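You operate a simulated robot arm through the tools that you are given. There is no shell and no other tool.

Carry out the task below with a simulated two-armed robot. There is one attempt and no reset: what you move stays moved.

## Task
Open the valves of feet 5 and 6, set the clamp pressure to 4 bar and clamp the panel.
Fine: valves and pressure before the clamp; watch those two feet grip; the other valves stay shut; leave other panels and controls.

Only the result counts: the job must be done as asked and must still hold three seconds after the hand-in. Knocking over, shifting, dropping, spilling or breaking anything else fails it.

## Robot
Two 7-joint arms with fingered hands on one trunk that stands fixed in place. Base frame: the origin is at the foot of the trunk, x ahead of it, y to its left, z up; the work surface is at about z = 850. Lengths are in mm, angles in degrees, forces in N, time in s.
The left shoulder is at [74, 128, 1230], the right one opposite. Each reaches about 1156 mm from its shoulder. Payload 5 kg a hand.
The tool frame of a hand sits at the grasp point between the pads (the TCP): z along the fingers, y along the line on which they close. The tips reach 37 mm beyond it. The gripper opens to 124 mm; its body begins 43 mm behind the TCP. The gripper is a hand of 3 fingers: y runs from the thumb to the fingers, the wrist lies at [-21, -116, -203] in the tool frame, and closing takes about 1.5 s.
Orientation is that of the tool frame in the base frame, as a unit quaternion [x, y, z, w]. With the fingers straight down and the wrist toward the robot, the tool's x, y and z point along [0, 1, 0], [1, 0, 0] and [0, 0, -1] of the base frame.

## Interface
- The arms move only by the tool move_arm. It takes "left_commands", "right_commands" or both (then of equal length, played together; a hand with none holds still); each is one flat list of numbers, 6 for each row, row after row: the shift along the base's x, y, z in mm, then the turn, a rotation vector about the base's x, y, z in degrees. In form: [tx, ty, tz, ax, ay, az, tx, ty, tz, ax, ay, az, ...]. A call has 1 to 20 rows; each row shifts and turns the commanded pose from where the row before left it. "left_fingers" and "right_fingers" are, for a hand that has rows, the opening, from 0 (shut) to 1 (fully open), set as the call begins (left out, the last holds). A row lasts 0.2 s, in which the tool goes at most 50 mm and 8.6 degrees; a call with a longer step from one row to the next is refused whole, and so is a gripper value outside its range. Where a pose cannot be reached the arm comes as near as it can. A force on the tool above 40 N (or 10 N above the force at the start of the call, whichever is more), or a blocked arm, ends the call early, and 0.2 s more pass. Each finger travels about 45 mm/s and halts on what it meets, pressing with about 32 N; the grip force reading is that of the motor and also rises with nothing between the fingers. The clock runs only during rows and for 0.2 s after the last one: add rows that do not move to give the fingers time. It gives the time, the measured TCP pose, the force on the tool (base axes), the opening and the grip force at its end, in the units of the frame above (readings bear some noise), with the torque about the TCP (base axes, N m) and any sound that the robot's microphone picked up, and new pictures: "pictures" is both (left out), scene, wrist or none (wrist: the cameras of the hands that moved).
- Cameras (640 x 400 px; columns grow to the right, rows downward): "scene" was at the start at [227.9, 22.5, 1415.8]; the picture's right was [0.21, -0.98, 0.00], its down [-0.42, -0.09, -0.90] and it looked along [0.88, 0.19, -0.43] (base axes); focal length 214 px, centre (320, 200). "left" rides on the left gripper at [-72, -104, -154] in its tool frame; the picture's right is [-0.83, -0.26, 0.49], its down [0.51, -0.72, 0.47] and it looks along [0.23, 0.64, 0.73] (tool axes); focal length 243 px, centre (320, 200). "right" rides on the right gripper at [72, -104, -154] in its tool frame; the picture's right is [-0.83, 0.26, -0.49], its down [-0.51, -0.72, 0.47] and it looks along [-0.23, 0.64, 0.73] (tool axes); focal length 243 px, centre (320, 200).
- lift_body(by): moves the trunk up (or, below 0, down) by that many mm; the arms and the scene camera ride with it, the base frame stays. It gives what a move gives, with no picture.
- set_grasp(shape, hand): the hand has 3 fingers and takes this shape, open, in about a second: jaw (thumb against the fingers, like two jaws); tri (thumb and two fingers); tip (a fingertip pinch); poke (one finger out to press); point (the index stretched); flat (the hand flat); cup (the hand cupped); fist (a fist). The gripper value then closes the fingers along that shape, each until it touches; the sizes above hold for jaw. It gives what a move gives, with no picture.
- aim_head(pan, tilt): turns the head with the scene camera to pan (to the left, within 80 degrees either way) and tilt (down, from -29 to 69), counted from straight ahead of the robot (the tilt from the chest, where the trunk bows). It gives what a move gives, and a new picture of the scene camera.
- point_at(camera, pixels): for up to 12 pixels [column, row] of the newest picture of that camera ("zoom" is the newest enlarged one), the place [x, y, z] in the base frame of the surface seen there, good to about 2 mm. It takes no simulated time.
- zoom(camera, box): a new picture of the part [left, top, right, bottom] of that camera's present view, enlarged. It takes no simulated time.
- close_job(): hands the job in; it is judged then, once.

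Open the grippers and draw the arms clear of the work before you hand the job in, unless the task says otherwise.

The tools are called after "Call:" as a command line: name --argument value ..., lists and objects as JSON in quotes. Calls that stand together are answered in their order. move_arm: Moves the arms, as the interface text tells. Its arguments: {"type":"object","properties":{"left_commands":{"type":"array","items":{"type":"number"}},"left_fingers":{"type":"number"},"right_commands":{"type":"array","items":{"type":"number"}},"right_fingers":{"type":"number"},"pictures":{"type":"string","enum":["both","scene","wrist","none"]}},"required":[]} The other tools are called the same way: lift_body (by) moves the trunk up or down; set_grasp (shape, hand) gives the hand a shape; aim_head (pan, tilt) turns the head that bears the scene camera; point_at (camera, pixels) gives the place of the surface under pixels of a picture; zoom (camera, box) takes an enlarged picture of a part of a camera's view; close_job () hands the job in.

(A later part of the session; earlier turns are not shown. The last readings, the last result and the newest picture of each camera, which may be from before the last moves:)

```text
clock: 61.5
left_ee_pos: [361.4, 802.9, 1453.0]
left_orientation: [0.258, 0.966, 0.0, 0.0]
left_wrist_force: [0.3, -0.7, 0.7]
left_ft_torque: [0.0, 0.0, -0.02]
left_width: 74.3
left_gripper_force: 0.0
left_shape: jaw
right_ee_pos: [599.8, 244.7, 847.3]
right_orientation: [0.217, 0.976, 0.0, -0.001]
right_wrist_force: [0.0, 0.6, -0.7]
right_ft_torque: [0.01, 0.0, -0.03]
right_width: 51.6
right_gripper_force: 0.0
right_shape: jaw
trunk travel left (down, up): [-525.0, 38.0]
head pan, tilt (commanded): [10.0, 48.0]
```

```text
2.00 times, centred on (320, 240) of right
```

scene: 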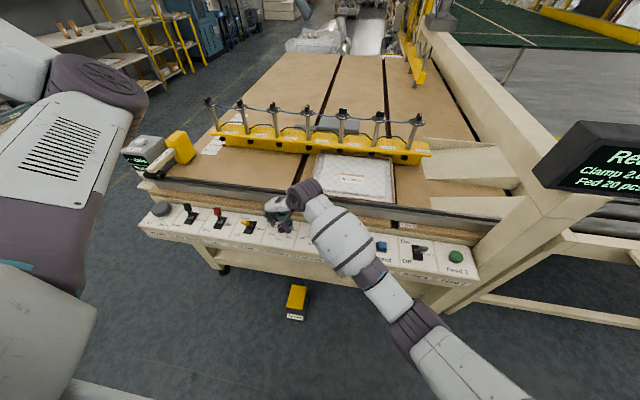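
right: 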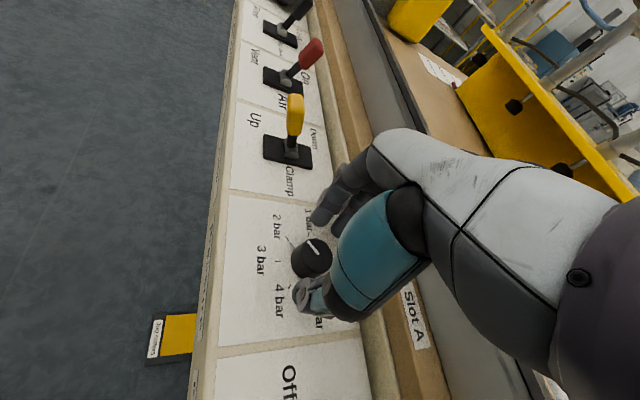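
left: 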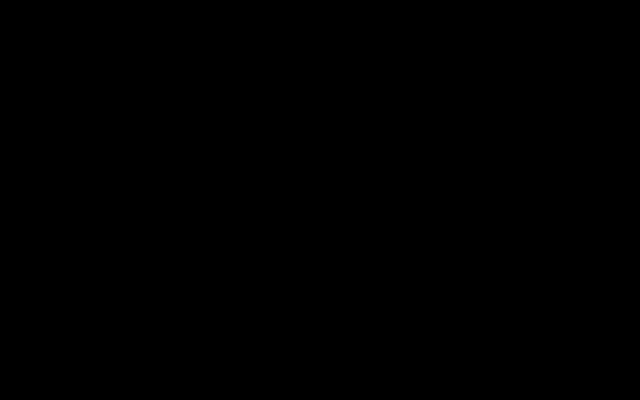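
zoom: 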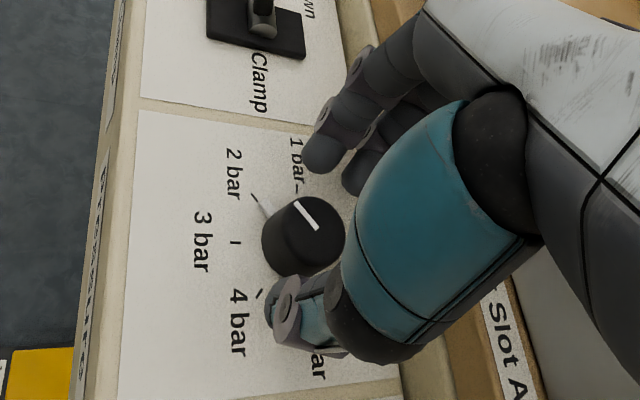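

The lug points at 2 bar and the hand is back at yaw 65° without contact. I close again and turn another 50° to 3 bar.

Call:
move_arm --right_commands '[0, 0, 0, 0, 0, 0, 0, 0, 0, 0, 0, 0, 0, 0, 0, 0, 0, 0, 0, 0, 0, 0, 0, 0, 0, 0, 0, 0, 0, 0]' --right_fingers 0.0 --pictures "none"

Call:
move_arm --right_commands '[0, 0, 0, 0, 0, 7.15, 0, 0, 0, 0, 0, 7.15, 0, 0, 0, 0, 0, 7.15, 0, 0, 0, 0, 0, 7.15, 0, 0, 0, 0, 0, 7.15, 0, 0, 0, 0, 0, 7.15, 0, 0, 0, 0, 0, 7.15]' --pictures "both"

Call:
zoom --camera "scene" --box '[540, 110, 640, 200]'

```text
clock: 62.7
left_ee_pos: [361.7, 802.7, 1452.3]
left_orientation: [0.259, 0.966, -0.001, 0.0]
left_wrist_force: [-0.2, 0.1, -0.9]
left_ft_torque: [-0.02, 0.01, 0.02]
left_width: 74.1
left_gripper_force: 0.0
left_shape: jaw
right_ee_pos: [599.3, 244.5, 847.9]
right_orientation: [0.217, 0.976, 0.0, 0.0]
right_wrist_force: [-0.8, -0.8, -1.1]
right_ft_torque: [0.03, 0.01, -0.07]
right_width: 22.1
right_gripper_force: 32.2
right_shape: jaw
trunk travel left (down, up): [-525.0, 38.0]
head pan, tilt (commanded): [10.0, 48.0]
```

```text
clock: 64.3
left_ee_pos: [361.2, 804.2, 1454.0]
left_orientation: [0.259, 0.966, 0.0, 0.0]
left_wrist_force: [0.6, 1.2, -0.8]
left_ft_torque: [-0.02, -0.01, -0.01]
left_width: 74.4
left_gripper_force: 0.0
left_shape: jaw
right_ee_pos: [598.6, 244.2, 849.4]
right_orientation: [-0.218, 0.976, -0.001, -0.001]
right_wrist_force: [-9.7, 2.1, -5.6]
right_ft_torque: [0.23, 0.35, 0.0]
right_width: 21.2
right_gripper_force: 31.7
right_shape: jaw
trunk travel left (down, up): [-525.0, 38.0]
head pan, tilt (commanded): [10.0, 48.0]
```

scene: 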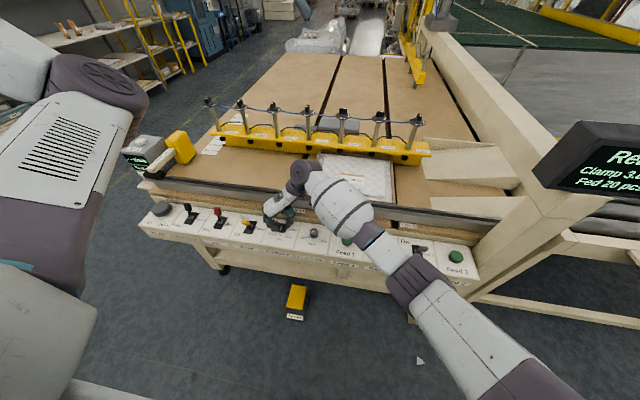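
right: 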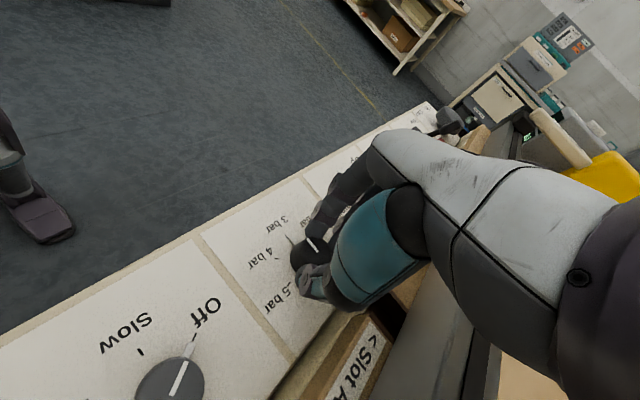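

```text
4.44 times, centred on (590, 155) of scene
```

zoom: 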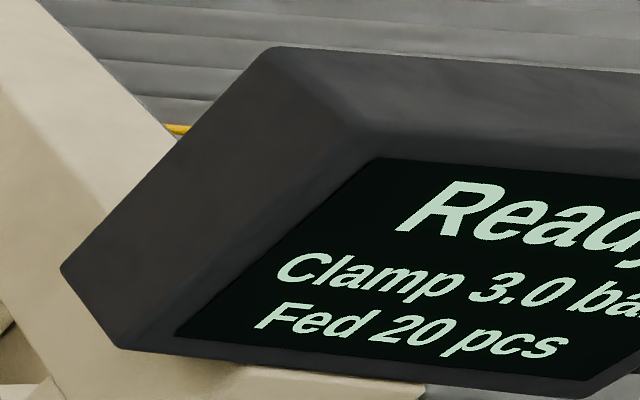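

The display reads "Clamp 3.0 bar". I open, turn back 50° and grip once more for the last step.

Call:
move_arm --right_commands '[0, 0, 0, 0, 0, 0, 0, 0, 0, 0, 0, 0, 0, 0, 0, 0, 0, 0, 0, 0, 0, 0, 0, 0]' --right_fingers 0.42 --pictures "none"

Call:
move_arm --right_commands '[0, 0, 0, 0, 0, -7.15, 0, 0, 0, 0, 0, -7.15, 0, 0, 0, 0, 0, -7.15, 0, 0, 0, 0, 0, -7.15, 0, 0, 0, 0, 0, -7.15, 0, 0, 0, 0, 0, -7.15, 0, 0, 0, 0, 0, -7.15, 0, 0, 0, 0, 0, 0]' --pictures "wrist"

Call:
zoom --camera "right" --box '[230, 140, 410, 340]'

Call:
zoom --camera "scene" --box '[540, 110, 640, 200]'

```text
clock: 65.3
left_ee_pos: [361.7, 803.5, 1453.2]
left_orientation: [0.258, 0.966, 0.001, 0.0]
left_wrist_force: [-0.6, -0.5, -0.6]
left_ft_torque: [-0.02, 0.02, -0.01]
left_width: 74.4
left_gripper_force: 0.1
left_shape: jaw
right_ee_pos: [599.1, 244.4, 848.9]
right_orientation: [-0.216, 0.976, 0.0, 0.0]
right_wrist_force: [-0.4, -0.1, 1.2]
right_ft_torque: [-0.01, -0.02, 0.0]
right_width: 51.9
right_gripper_force: 0.1
right_shape: jaw
trunk travel left (down, up): [-525.0, 38.0]
head pan, tilt (commanded): [10.0, 48.0]
```

```text
clock: 67.1
left_ee_pos: [362.5, 803.4, 1452.4]
left_orientation: [0.259, 0.966, 0.0, 0.001]
left_wrist_force: [-0.6, 0.5, 0.5]
left_ft_torque: [-0.03, -0.02, 0.02]
left_width: 74.1
left_gripper_force: 0.0
left_shape: jaw
right_ee_pos: [599.8, 244.6, 848.3]
right_orientation: [0.217, 0.976, 0.0, 0.001]
right_wrist_force: [-0.4, 0.0, 0.4]
right_ft_torque: [0.01, -0.03, 0.02]
right_width: 51.9
right_gripper_force: 0.0
right_shape: jaw
trunk travel left (down, up): [-525.0, 38.0]
head pan, tilt (commanded): [10.0, 48.0]
```

right: 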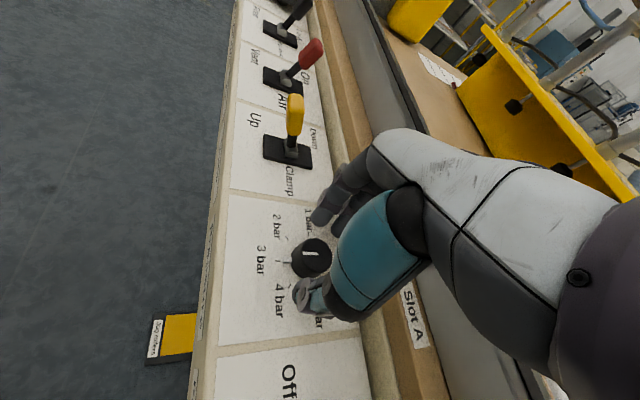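

```text
2.00 times, centred on (320, 240) of right
```

zoom: 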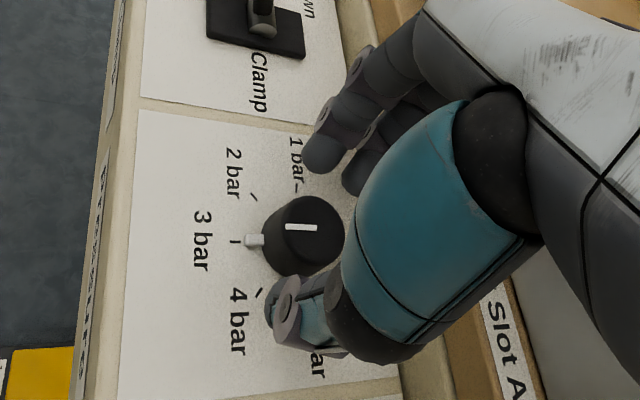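

```text
4.44 times, centred on (590, 155) of scene
```

zoom: 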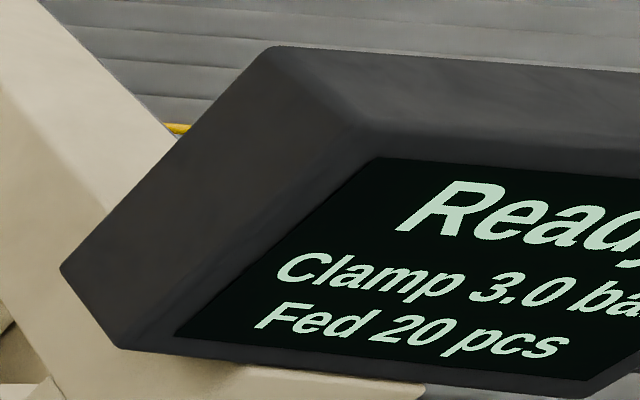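

The lug points at 3 bar. I close and turn the last 50° to 4 bar.

Call:
move_arm --right_commands '[0, 0, 0, 0, 0, 0, 0, 0, 0, 0, 0, 0, 0, 0, 0, 0, 0, 0, 0, 0, 0, 0, 0, 0, 0, 0, 0, 0, 0, 0]' --right_fingers 0.0 --pictures "none"

Call:
move_arm --right_commands '[0, 0, 0, 0, 0, 7.15, 0, 0, 0, 0, 0, 7.15, 0, 0, 0, 0, 0, 7.15, 0, 0, 0, 0, 0, 7.15, 0, 0, 0, 0, 0, 7.15, 0, 0, 0, 0, 0, 7.15, 0, 0, 0, 0, 0, 7.15]' --pictures "none"

Call:
move_arm --right_commands '[0, 0, 0, 0, 0, 0, 0, 0, 0, 0, 0, 0, 0, 0, 0, 0, 0, 0, 0, 0, 0, 0, 0, 0]' --right_fingers 0.42 --pictures "both"

Call:
zoom --camera "scene" --box '[540, 110, 640, 200]'

Call:
zoom --camera "scene" --box '[230, 165, 340, 245]'

```text
clock: 68.3
left_ee_pos: [362.1, 803.0, 1452.5]
left_orientation: [0.258, 0.966, 0.0, 0.0]
left_wrist_force: [0.6, -0.8, -0.1]
left_ft_torque: [-0.01, -0.03, 0.01]
left_width: 74.3
left_gripper_force: 0.0
left_shape: jaw
right_ee_pos: [598.0, 245.2, 848.4]
right_orientation: [0.217, 0.976, 0.0, -0.001]
right_wrist_force: [0.1, 0.1, -0.7]
right_ft_torque: [0.01, 0.0, 0.01]
right_width: 21.8
right_gripper_force: 32.4
right_shape: jaw
trunk travel left (down, up): [-525.0, 38.0]
head pan, tilt (commanded): [10.0, 48.0]
```

```text
clock: 69.9
left_ee_pos: [361.0, 805.1, 1452.0]
left_orientation: [0.259, 0.966, -0.001, 0.001]
left_wrist_force: [1.1, 0.3, 1.0]
left_ft_torque: [-0.02, 0.01, 0.01]
left_width: 74.2
left_gripper_force: 0.0
left_shape: jaw
right_ee_pos: [597.9, 243.9, 848.6]
right_orientation: [-0.218, 0.976, 0.0, 0.0]
right_wrist_force: [-9.4, 1.9, -1.4]
right_ft_torque: [0.17, 0.32, -0.04]
right_width: 21.3
right_gripper_force: 31.4
right_shape: jaw
trunk travel left (down, up): [-525.0, 38.0]
head pan, tilt (commanded): [10.0, 48.0]
```

```text
clock: 70.9
left_ee_pos: [361.6, 804.4, 1453.4]
left_orientation: [0.259, 0.966, 0.001, -0.001]
left_wrist_force: [0.1, 0.2, -0.5]
left_ft_torque: [-0.02, -0.01, 0.0]
left_width: 74.3
left_gripper_force: 0.0
left_shape: jaw
right_ee_pos: [599.1, 244.5, 848.6]
right_orientation: [-0.216, 0.976, 0.0, 0.0]
right_wrist_force: [1.0, -0.5, 0.8]
right_ft_torque: [-0.03, 0.01, 0.04]
right_width: 51.9
right_gripper_force: 0.0
right_shape: jaw
trunk travel left (down, up): [-525.0, 38.0]
head pan, tilt (commanded): [10.0, 48.0]
```

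scene: 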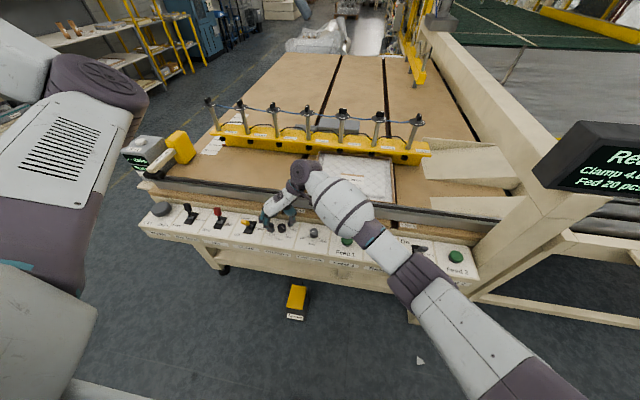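
right: 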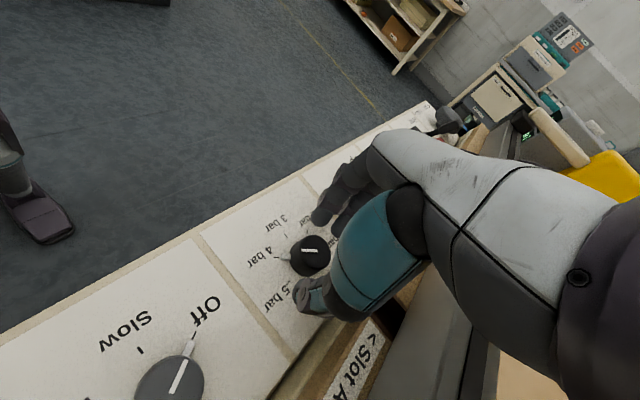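

```text
4.44 times, centred on (590, 155) of scene
```

zoom: 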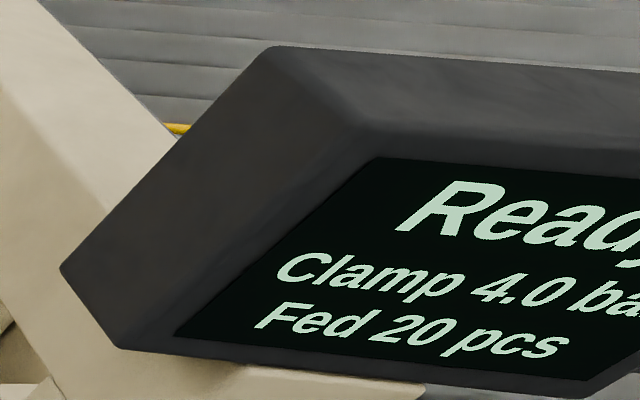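

```text
5.00 times, centred on (285, 205) of scene
```

zoom: 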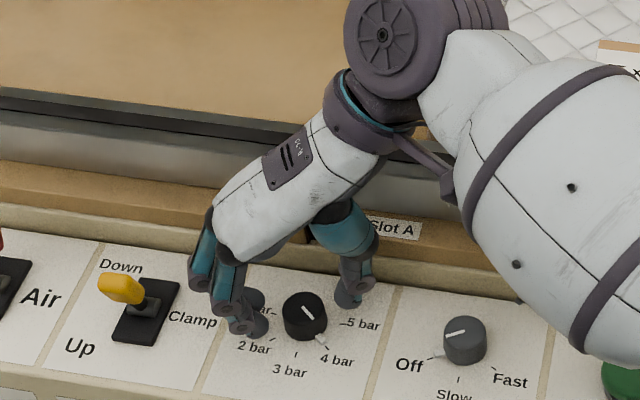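

The display reads "Clamp 4.0 bar" and the lug points at 4 bar. I lift the right hand straight up, clear of the knob.

Call:
move_arm --right_commands '[0, 0, 20, 0, 0, 0, 0, 0, 30, 0, 0, 0, 0, 0, 30, 0, 0, 0, 0, 0, 30, 0, 0, 0]' --pictures "both"

Call:
zoom --camera "scene" --box '[190, 185, 310, 260]'

```text
clock: 71.9
left_ee_pos: [360.5, 803.9, 1454.2]
left_orientation: [0.259, 0.966, -0.001, 0.002]
left_wrist_force: [0.6, 0.3, -0.2]
left_ft_torque: [0.01, 0.0, 0.03]
left_width: 74.2
left_gripper_force: 0.0
left_shape: jaw
right_ee_pos: [597.4, 244.9, 960.2]
right_orientation: [-0.216, 0.976, -0.001, 0.0]
right_wrist_force: [0.3, 0.1, -0.2]
right_ft_torque: [0.0, 0.02, 0.01]
right_width: 52.0
right_gripper_force: 0.0
right_shape: jaw
trunk travel left (down, up): [-525.0, 38.0]
head pan, tilt (commanded): [10.0, 48.0]
```

scene: 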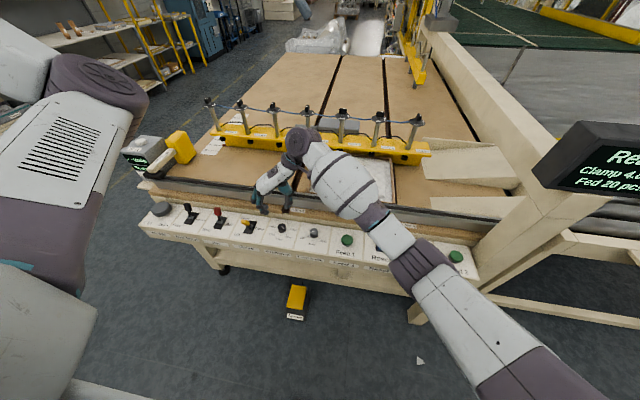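
right: 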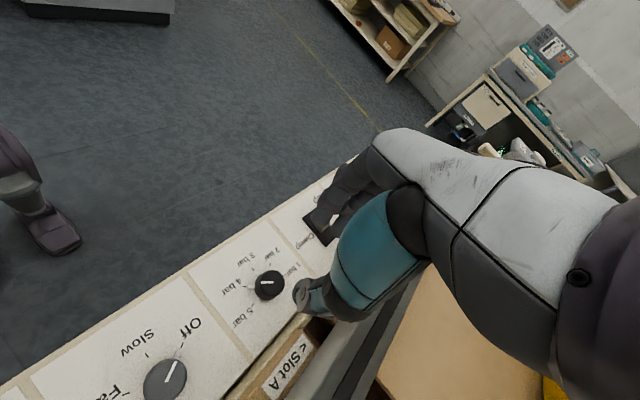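

```text
5.33 times, centred on (250, 222) of scene
```

zoom: 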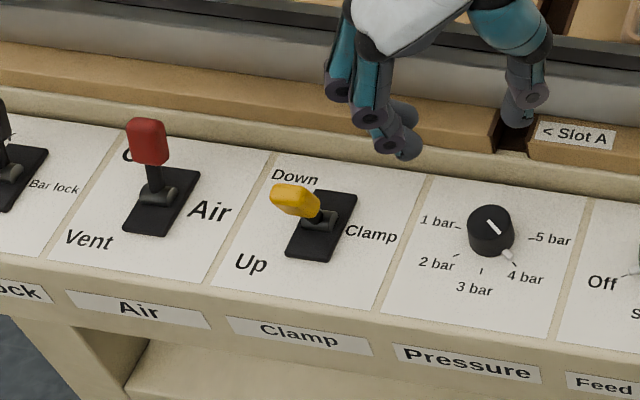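

The knob points at 4 bar and the hand is clear of it. I measure the yellow clamp lever at about (298,200) in this zoom and the red Air lever beside it before planning the push.

Call:
point_at --camera "zoom" --pixels '[[280, 195], [300, 190], [318, 195], [290, 208], [312, 215], [325, 220], [320, 235], [148, 140], [165, 140], [132, 130], [155, 195], [340, 210]]'

Call:
zoom --camera "scene" --box '[232, 208, 264, 238]'

```text
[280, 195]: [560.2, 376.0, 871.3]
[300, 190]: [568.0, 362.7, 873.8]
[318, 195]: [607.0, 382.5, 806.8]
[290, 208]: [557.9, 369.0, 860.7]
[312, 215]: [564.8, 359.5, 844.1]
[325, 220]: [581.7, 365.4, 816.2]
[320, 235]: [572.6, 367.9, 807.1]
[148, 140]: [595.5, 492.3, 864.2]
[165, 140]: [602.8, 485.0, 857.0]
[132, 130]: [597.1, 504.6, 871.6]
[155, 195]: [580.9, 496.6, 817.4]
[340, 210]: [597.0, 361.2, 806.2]
```

```text
13.33 times, centred on (248, 223) of scene
```

zoom: 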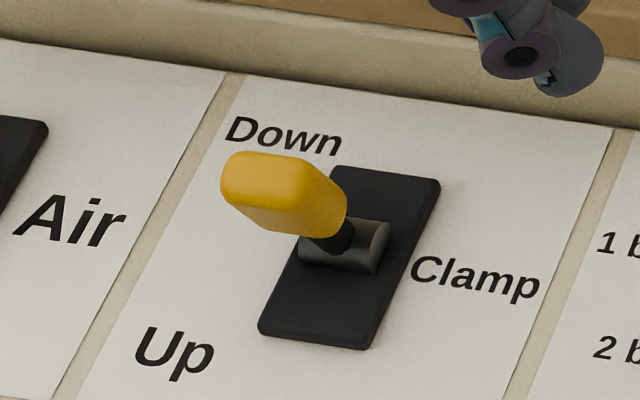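

The yellow grip spans roughly y 355–380 with its near face at x≈556. I sample it once more in this enlarged view.

Call:
point_at --camera "zoom" --pixels '[[235, 175], [245, 205], [270, 160], [310, 165], [340, 210], [300, 195], [270, 220], [320, 235], [235, 195], [345, 235], [340, 255], [380, 235]]'

Call:
point_at --camera "right" --pixels '[[322, 222], [330, 235], [340, 215]]'

```text
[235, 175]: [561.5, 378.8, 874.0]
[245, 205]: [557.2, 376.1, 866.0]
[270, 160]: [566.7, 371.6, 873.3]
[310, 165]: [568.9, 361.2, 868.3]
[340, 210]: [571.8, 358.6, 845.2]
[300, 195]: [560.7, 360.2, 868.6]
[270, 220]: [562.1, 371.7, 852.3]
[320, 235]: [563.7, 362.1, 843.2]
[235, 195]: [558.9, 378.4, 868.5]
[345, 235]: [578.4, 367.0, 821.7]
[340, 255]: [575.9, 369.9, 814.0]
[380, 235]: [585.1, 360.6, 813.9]
```

```text
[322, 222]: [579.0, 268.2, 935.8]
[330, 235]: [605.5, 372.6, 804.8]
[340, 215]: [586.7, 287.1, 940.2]
```

The lever grip is centred at y≈369, tilted about 22° toward the robot on a pivot near (588,367,805). I close the right hand, turn it to yaw 90°, and move to the near side of the lever, still above it.

Call:
move_arm --right_commands '[-19, 10, 0, 0, 0, -8.3, -19, 27, 0, 0, 0, -8.3, -19, 30, 0, 0, 0, -8.4, -20, 30, 0, 0, 0, 0, 0, 20, 0, 0, 0, 0, 0, 0, 0, 0, 0, 0]' --right_fingers 0.0 --pictures "both"

Call:
zoom --camera "scene" --box '[190, 175, 310, 260]'

```text
clock: 73.3
left_ee_pos: [360.9, 803.2, 1453.0]
left_orientation: [0.258, 0.966, 0.001, 0.0]
left_wrist_force: [0.5, -0.3, 0.2]
left_ft_torque: [-0.02, -0.02, 0.0]
left_width: 74.2
left_gripper_force: 0.0
left_shape: jaw
right_ee_pos: [521.7, 363.8, 958.0]
right_orientation: [0.0, 1.0, 0.001, 0.0]
right_wrist_force: [-0.1, -0.6, -1.0]
right_ft_torque: [-0.04, -0.01, 0.03]
right_width: 0.3
right_gripper_force: 32.1
right_shape: jaw
trunk travel left (down, up): [-525.0, 38.0]
head pan, tilt (commanded): [10.0, 48.0]
```

scene: 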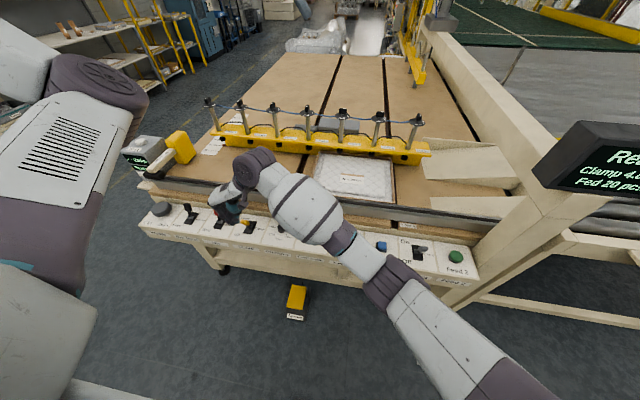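
right: 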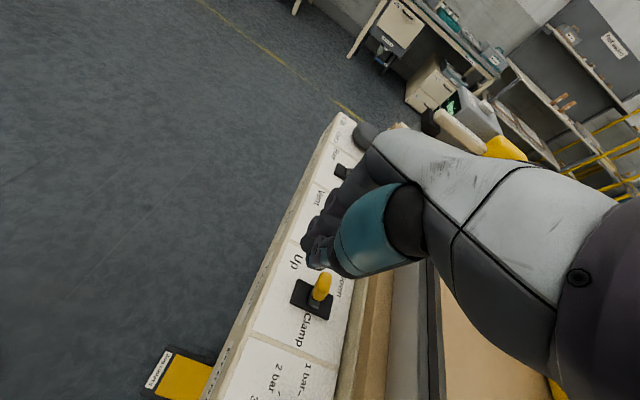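

```text
4.71 times, centred on (250, 218) of scene
```

zoom: 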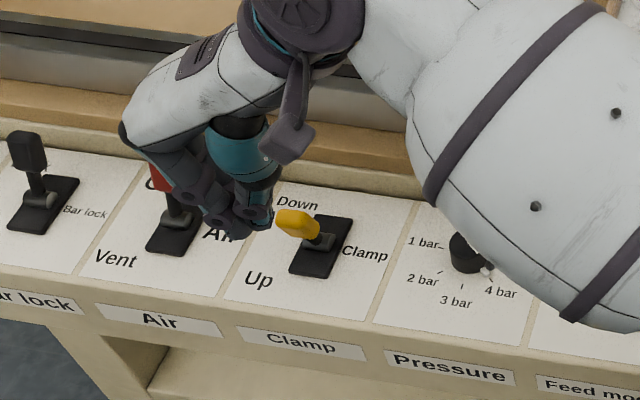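

The closed hand is at (522,364,958) on the near side of the lever. I measure its fingertips at about (250,220) in the zoom to be sure they will pass in front of the yellow grip.

Call:
point_at --camera "zoom" --pixels '[[250, 222], [260, 215], [235, 225], [225, 230], [268, 195], [215, 210], [240, 205]]'

Call:
point_at --camera "right" --pixels '[[318, 262], [310, 245], [305, 225], [328, 255], [335, 270]]'

Call:
zoom --camera "right" --box '[270, 170, 430, 330]'

```text
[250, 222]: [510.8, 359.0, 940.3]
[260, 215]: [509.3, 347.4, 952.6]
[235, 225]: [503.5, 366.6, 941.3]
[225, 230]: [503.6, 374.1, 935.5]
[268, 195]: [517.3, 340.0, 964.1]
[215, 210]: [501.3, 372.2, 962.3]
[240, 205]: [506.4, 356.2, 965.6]
```

```text
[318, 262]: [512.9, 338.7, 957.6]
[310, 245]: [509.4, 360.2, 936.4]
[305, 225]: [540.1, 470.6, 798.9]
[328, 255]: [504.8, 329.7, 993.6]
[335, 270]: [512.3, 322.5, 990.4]
```

```text
2.50 times, centred on (350, 250) of right
```

zoom: 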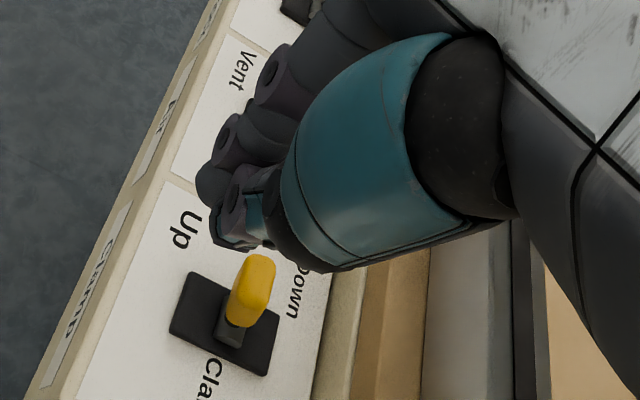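

The closed tips span about x 500–545, in front of the lever's near face at 557. I lower 85 mm beside the lever, watching the force.

Call:
move_arm --right_commands '[0, 0, -22, 0, 0, 0, 0, 0, -22, 0, 0, 0, 0, 0, -22, 0, 0, 0, 0, 0, -19, 0, 0, 0, 0, 0, 0, 0, 0, 0]' --pictures "both"

Call:
zoom --camera "scene" --box '[190, 175, 310, 260]'

Call:
zoom --camera "right" --box '[270, 170, 430, 330]'

```text
clock: 74.5
left_ee_pos: [361.1, 803.7, 1453.4]
left_orientation: [0.26, 0.966, 0.001, 0.0]
left_wrist_force: [0.4, -0.2, 0.3]
left_ft_torque: [0.01, -0.01, 0.02]
left_width: 74.2
left_gripper_force: 0.1
left_shape: jaw
right_ee_pos: [521.4, 361.0, 874.0]
right_orientation: [0.0, 1.0, 0.0, 0.0]
right_wrist_force: [-0.5, -0.1, 1.1]
right_ft_torque: [-0.04, -0.03, -0.05]
right_width: 0.0
right_gripper_force: 32.0
right_shape: jaw
trunk travel left (down, up): [-525.0, 38.0]
head pan, tilt (commanded): [10.0, 48.0]
```

scene: 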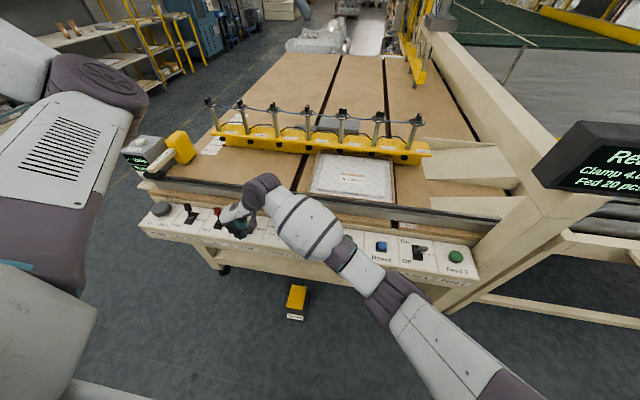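
right: 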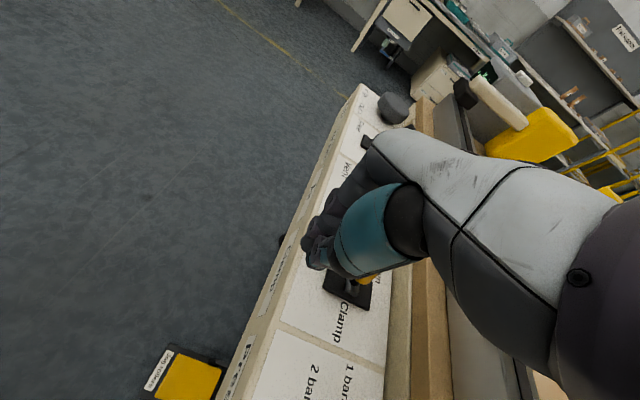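

```text
4.71 times, centred on (250, 218) of scene
```

zoom: 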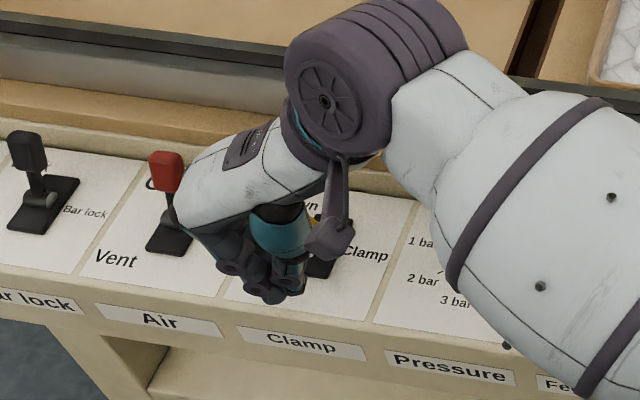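

```text
2.50 times, centred on (350, 250) of right
```

zoom: 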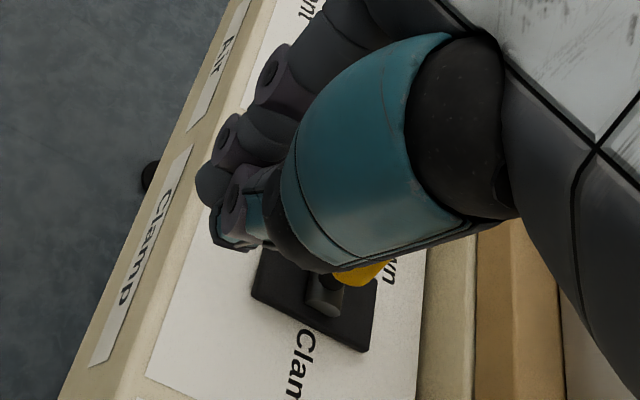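

The hand is beside the lever with no load. In this view the front of the palm at (185,205) overlaps the red Air lever, so I measure the real gap before pushing.

Call:
zoom --camera "scene" --box '[190, 175, 310, 260]'

Call:
point_at --camera "zoom" --pixels '[[182, 215], [178, 205], [195, 230], [210, 245], [190, 185], [230, 265], [172, 165], [162, 175], [180, 185], [265, 290], [285, 285], [300, 260]]'

```text
4.71 times, centred on (250, 218) of scene
```

zoom: 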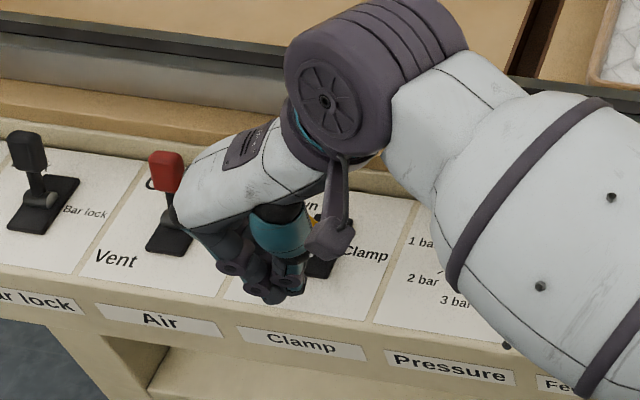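

```text
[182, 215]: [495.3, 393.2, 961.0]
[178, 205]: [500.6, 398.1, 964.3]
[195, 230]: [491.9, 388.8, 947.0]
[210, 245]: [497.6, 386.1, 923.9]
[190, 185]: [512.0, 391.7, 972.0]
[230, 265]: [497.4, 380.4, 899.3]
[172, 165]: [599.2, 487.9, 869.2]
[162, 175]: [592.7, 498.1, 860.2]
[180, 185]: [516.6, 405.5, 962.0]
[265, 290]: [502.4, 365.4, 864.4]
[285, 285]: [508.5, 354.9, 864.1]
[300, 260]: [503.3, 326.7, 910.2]
```

The palm ends at y≈405 and z above 920, far from the red lever at y≥485. I push the clamp lever forward in small steps, 32 mm first.

Call:
move_arm --right_commands '[6, 0, 0, 0, 0, 0, 6, 0, 0, 0, 0, 0, 5, 0, 0, 0, 0, 0, 5, 0, 0, 0, 0, 0, 5, 0, 0, 0, 0, 0, 5, 0, 0, 0, 0, 0]' --pictures "both"

Call:
zoom --camera "right" --box '[270, 170, 430, 330]'

Call:
zoom --camera "scene" --box '[320, 100, 440, 200]'

```text
clock: 75.9
left_ee_pos: [361.5, 804.6, 1452.7]
left_orientation: [0.259, 0.966, 0.0, 0.0]
left_wrist_force: [-0.1, -0.6, -0.5]
left_ft_torque: [-0.03, -0.04, -0.03]
left_width: 74.2
left_gripper_force: 0.1
left_shape: jaw
right_ee_pos: [553.7, 361.7, 872.1]
right_orientation: [0.0, 1.0, 0.001, 0.0]
right_wrist_force: [0.0, -0.6, 0.3]
right_ft_torque: [-0.01, 0.0, -0.01]
right_width: 0.0
right_gripper_force: 32.0
right_shape: jaw
trunk travel left (down, up): [-525.0, 38.0]
head pan, tilt (commanded): [10.0, 48.0]
```

scene: 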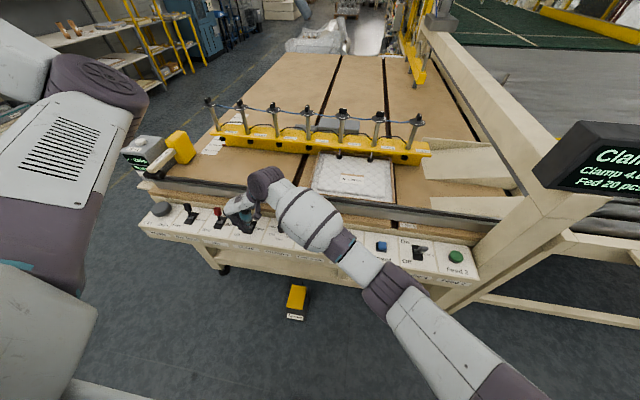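
right: 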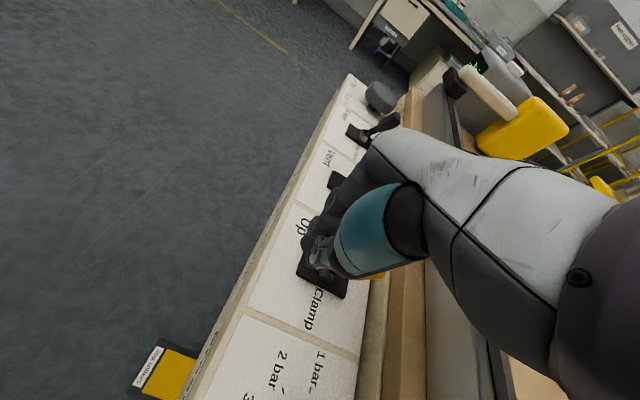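

```text
2.50 times, centred on (350, 250) of right
```

zoom: 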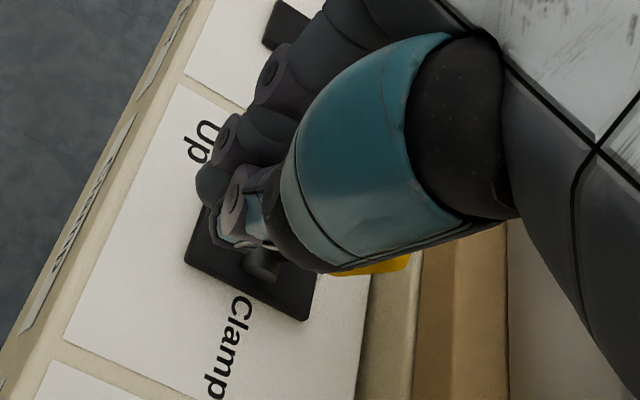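

```text
4.00 times, centred on (380, 150) of scene
```

zoom: 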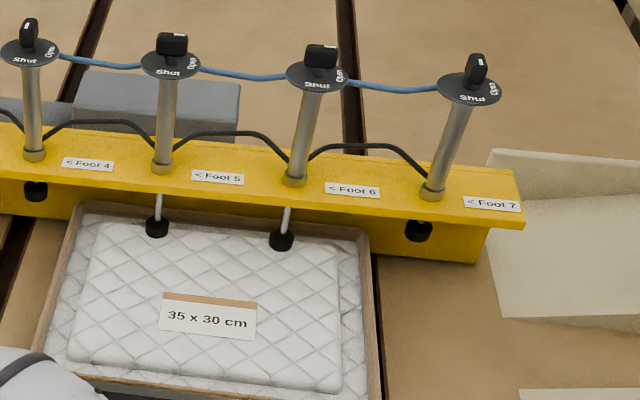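

The lever snapped over with no load left on the hand, and the pads of feet 5 and 6 have come down onto the panel while 4 and 7 stay up. I back the hand off 20 mm and lift away, then look at the display, the lever and the feet.

Call:
move_arm --right_commands '[-10, 0, 0, 0, 0, 0, -10, 0, 0, 0, 0, 0, 0, 0, 25, 0, 0, 0, 0, 0, 30, 0, 0, 0, 0, 0, 35, 0, 0, 0, 0, 0, 35, 0, 0, 0]' --pictures "both"

Call:
zoom --camera "scene" --box '[190, 185, 310, 260]'

Call:
zoom --camera "scene" --box '[320, 130, 410, 190]'

Call:
aim_head --pan -15 --tilt 38

```text
clock: 77.3
left_ee_pos: [360.3, 801.9, 1452.0]
left_orientation: [0.26, 0.966, -0.001, -0.001]
left_wrist_force: [-0.3, 0.1, 0.5]
left_ft_torque: [-0.01, 0.0, 0.02]
left_width: 74.3
left_gripper_force: 0.1
left_shape: jaw
right_ee_pos: [533.1, 361.6, 999.2]
right_orientation: [0.001, 1.0, 0.0, -0.001]
right_wrist_force: [0.3, 0.4, 0.3]
right_ft_torque: [0.05, 0.02, -0.04]
right_width: 0.2
right_gripper_force: 31.7
right_shape: jaw
trunk travel left (down, up): [-525.0, 38.0]
head pan, tilt (commanded): [10.0, 48.0]
```

scene: 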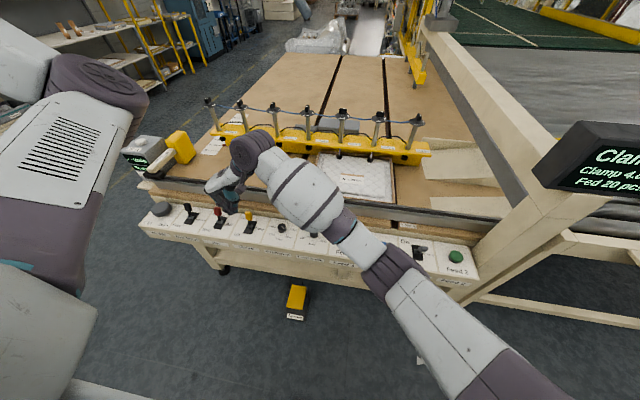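
right: 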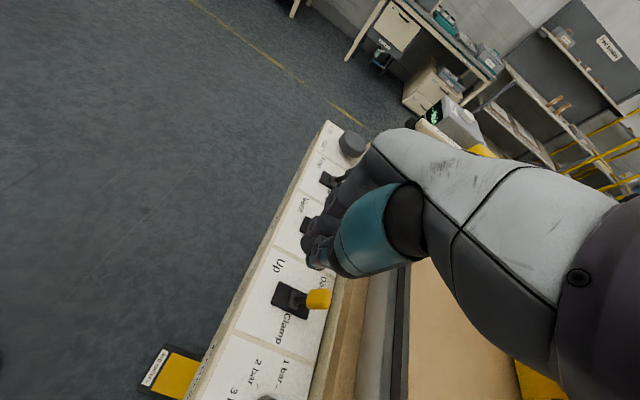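

```text
5.33 times, centred on (250, 222) of scene
```

zoom: 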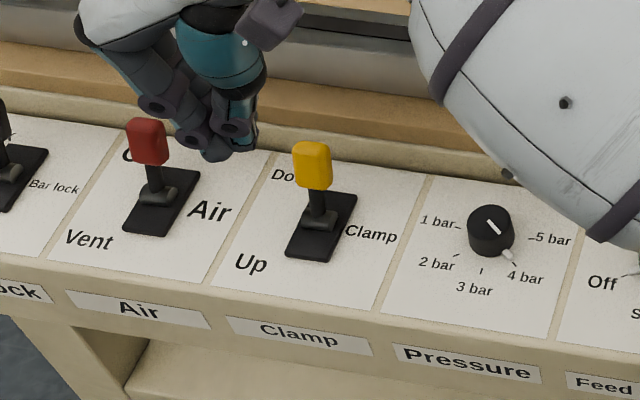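

```text
6.67 times, centred on (365, 160) of scene
```

zoom: 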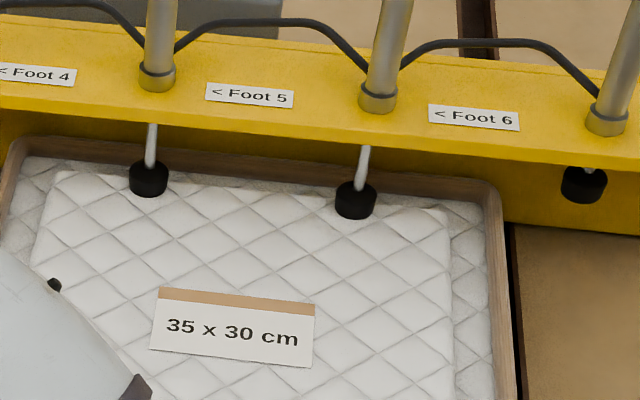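

```text
clock: 78.2
left_ee_pos: [361.4, 802.7, 1453.4]
left_orientation: [0.258, 0.966, 0.0, 0.0]
left_wrist_force: [0.0, 0.3, 0.2]
left_ft_torque: [-0.04, -0.02, 0.02]
left_width: 74.4
left_gripper_force: 0.0
left_shape: jaw
right_ee_pos: [534.8, 362.2, 998.7]
right_orientation: [0.0, 1.0, 0.0, 0.0]
right_wrist_force: [-1.1, -0.9, 1.2]
right_ft_torque: [0.0, -0.02, -0.01]
right_width: 0.0
right_gripper_force: 32.9
right_shape: jaw
trunk travel left (down, up): [-525.0, 38.0]
head pan, tilt (commanded): [-15.0, 38.0]
```

scene: 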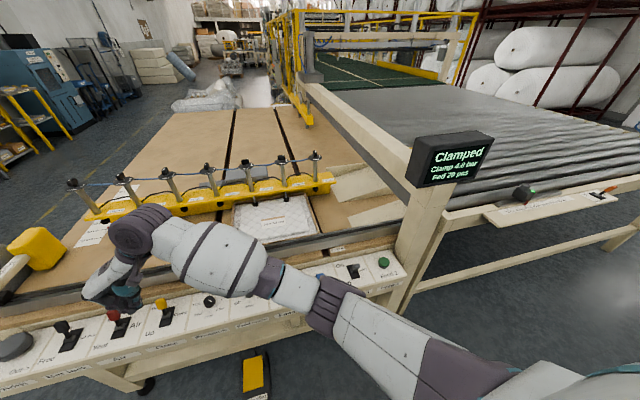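

The display now shows "Clamped". I zoom on it and on the pads of feet 5 and 6 to confirm that both hold the panel.

Call:
zoom --camera "scene" --box '[405, 125, 500, 195]'

Call:
zoom --camera "scene" --box '[190, 150, 340, 245]'

Call:
zoom --camera "scene" --box '[228, 190, 292, 230]'

Call:
point_at --camera "zoom" --pixels '[[100, 130], [280, 100], [110, 160], [290, 130], [200, 150], [50, 180], [320, 120]]'

```text
5.71 times, centred on (452, 160) of scene
```

zoom: 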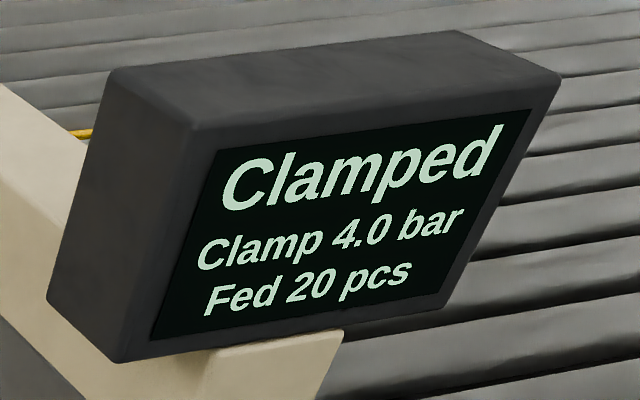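

```text
4.21 times, centred on (265, 198) of scene
```

zoom: 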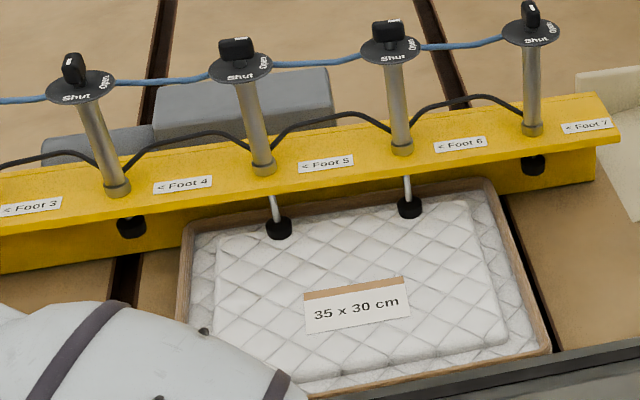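

```text
10.00 times, centred on (260, 210) of scene
```

zoom: 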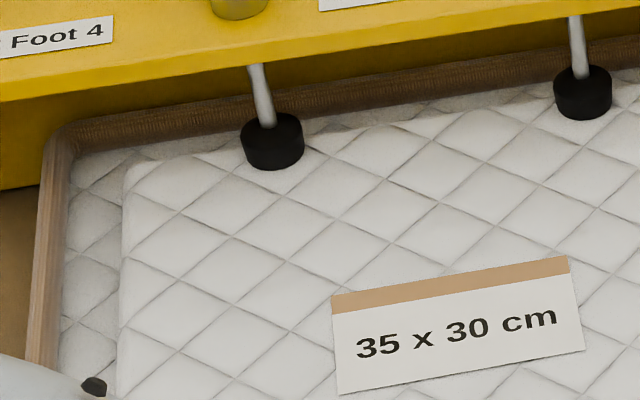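

```text
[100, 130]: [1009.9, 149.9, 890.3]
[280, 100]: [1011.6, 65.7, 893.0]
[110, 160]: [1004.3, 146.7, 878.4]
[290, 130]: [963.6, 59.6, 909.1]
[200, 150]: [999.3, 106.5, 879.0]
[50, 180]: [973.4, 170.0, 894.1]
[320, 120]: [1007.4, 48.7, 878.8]
```

The display reads "Clamped, 4.0 bar". I check pad heights against the panel surface right beside each pad.

Call:
point_at --camera "zoom" --pixels '[[272, 140], [272, 163], [272, 178], [240, 180], [320, 160], [583, 90], [583, 115], [583, 130], [540, 120], [625, 110], [268, 110], [580, 60]]'

Call:
zoom --camera "scene" --box '[60, 150, 220, 250]'

```text
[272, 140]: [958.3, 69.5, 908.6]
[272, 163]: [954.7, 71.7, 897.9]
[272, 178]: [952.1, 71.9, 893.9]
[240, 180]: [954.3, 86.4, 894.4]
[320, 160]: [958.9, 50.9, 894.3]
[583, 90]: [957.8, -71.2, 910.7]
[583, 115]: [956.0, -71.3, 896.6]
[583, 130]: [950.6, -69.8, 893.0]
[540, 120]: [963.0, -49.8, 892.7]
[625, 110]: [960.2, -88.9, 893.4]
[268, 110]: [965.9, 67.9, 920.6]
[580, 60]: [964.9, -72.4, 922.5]
```

```text
4.00 times, centred on (140, 200) of scene
```

zoom: 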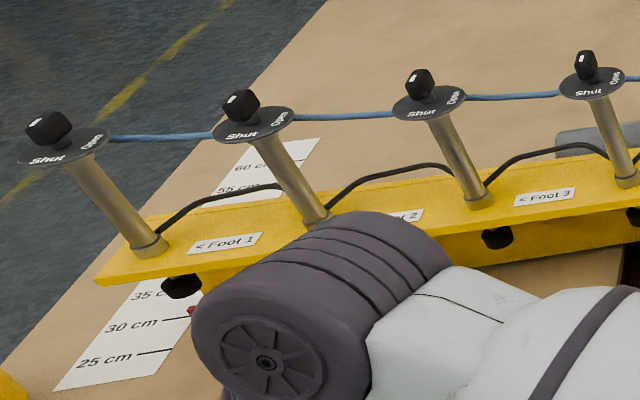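

Both pads sit at z≈896 on the panel's surface at z≈894, and all the other valves still read Shut. I now draw the right hand up and clear, turning it back to its travel orientation.

Call:
move_arm --right_commands '[0, 0, 30, 0, 0, 0, 0, 0, 30, 0, 0, 0, 0, 0, 30, 0, 0, 0, 0, 0, 30, 0, 0, 0, 6, -11, 11, 0, 0, -8.2, 6, -11, 11, 0, 0, -8.2, 6, -11, 11, 0, 0, -8.2, 6, -11, 11, 0, 0, -8.2, 6, -11, 11, 0, 0, -8.2, 6, -11, 11, 0, 0, -8.2, 6, -11, 11, 0, 0, -8.2, 6, -11, 11, 0, 0, -8.2, 6, -11, 11, 0, 0, -8.2, 6, -11, 11, 0, 0, -8.2, 3, -7, 10, 0, 0, -8]' --pictures "scene"

```text
clock: 81.4
left_ee_pos: [359.6, 804.3, 1452.6]
left_orientation: [0.259, 0.966, -0.001, 0.0]
left_wrist_force: [-0.1, 0.2, -0.7]
left_ft_torque: [-0.02, -0.01, 0.01]
left_width: 74.2
left_gripper_force: 0.0
left_shape: jaw
right_ee_pos: [596.3, 243.9, 1238.8]
right_orientation: [0.708, 0.706, 0.0, 0.001]
right_wrist_force: [-0.8, 0.3, 0.2]
right_ft_torque: [-0.01, -0.02, 0.0]
right_width: 0.0
right_gripper_force: 31.5
right_shape: jaw
trunk travel left (down, up): [-525.0, 38.0]
head pan, tilt (commanded): [-15.0, 38.0]
```

scene: 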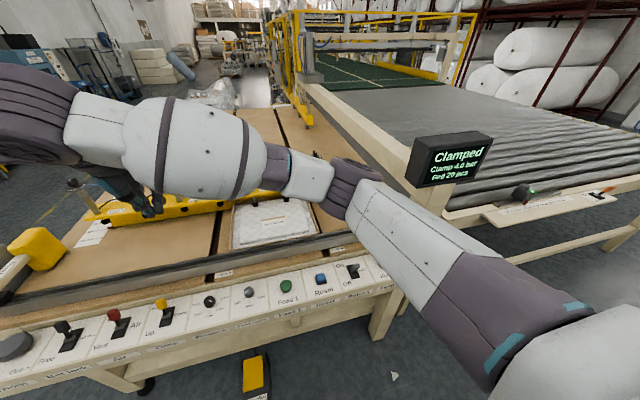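

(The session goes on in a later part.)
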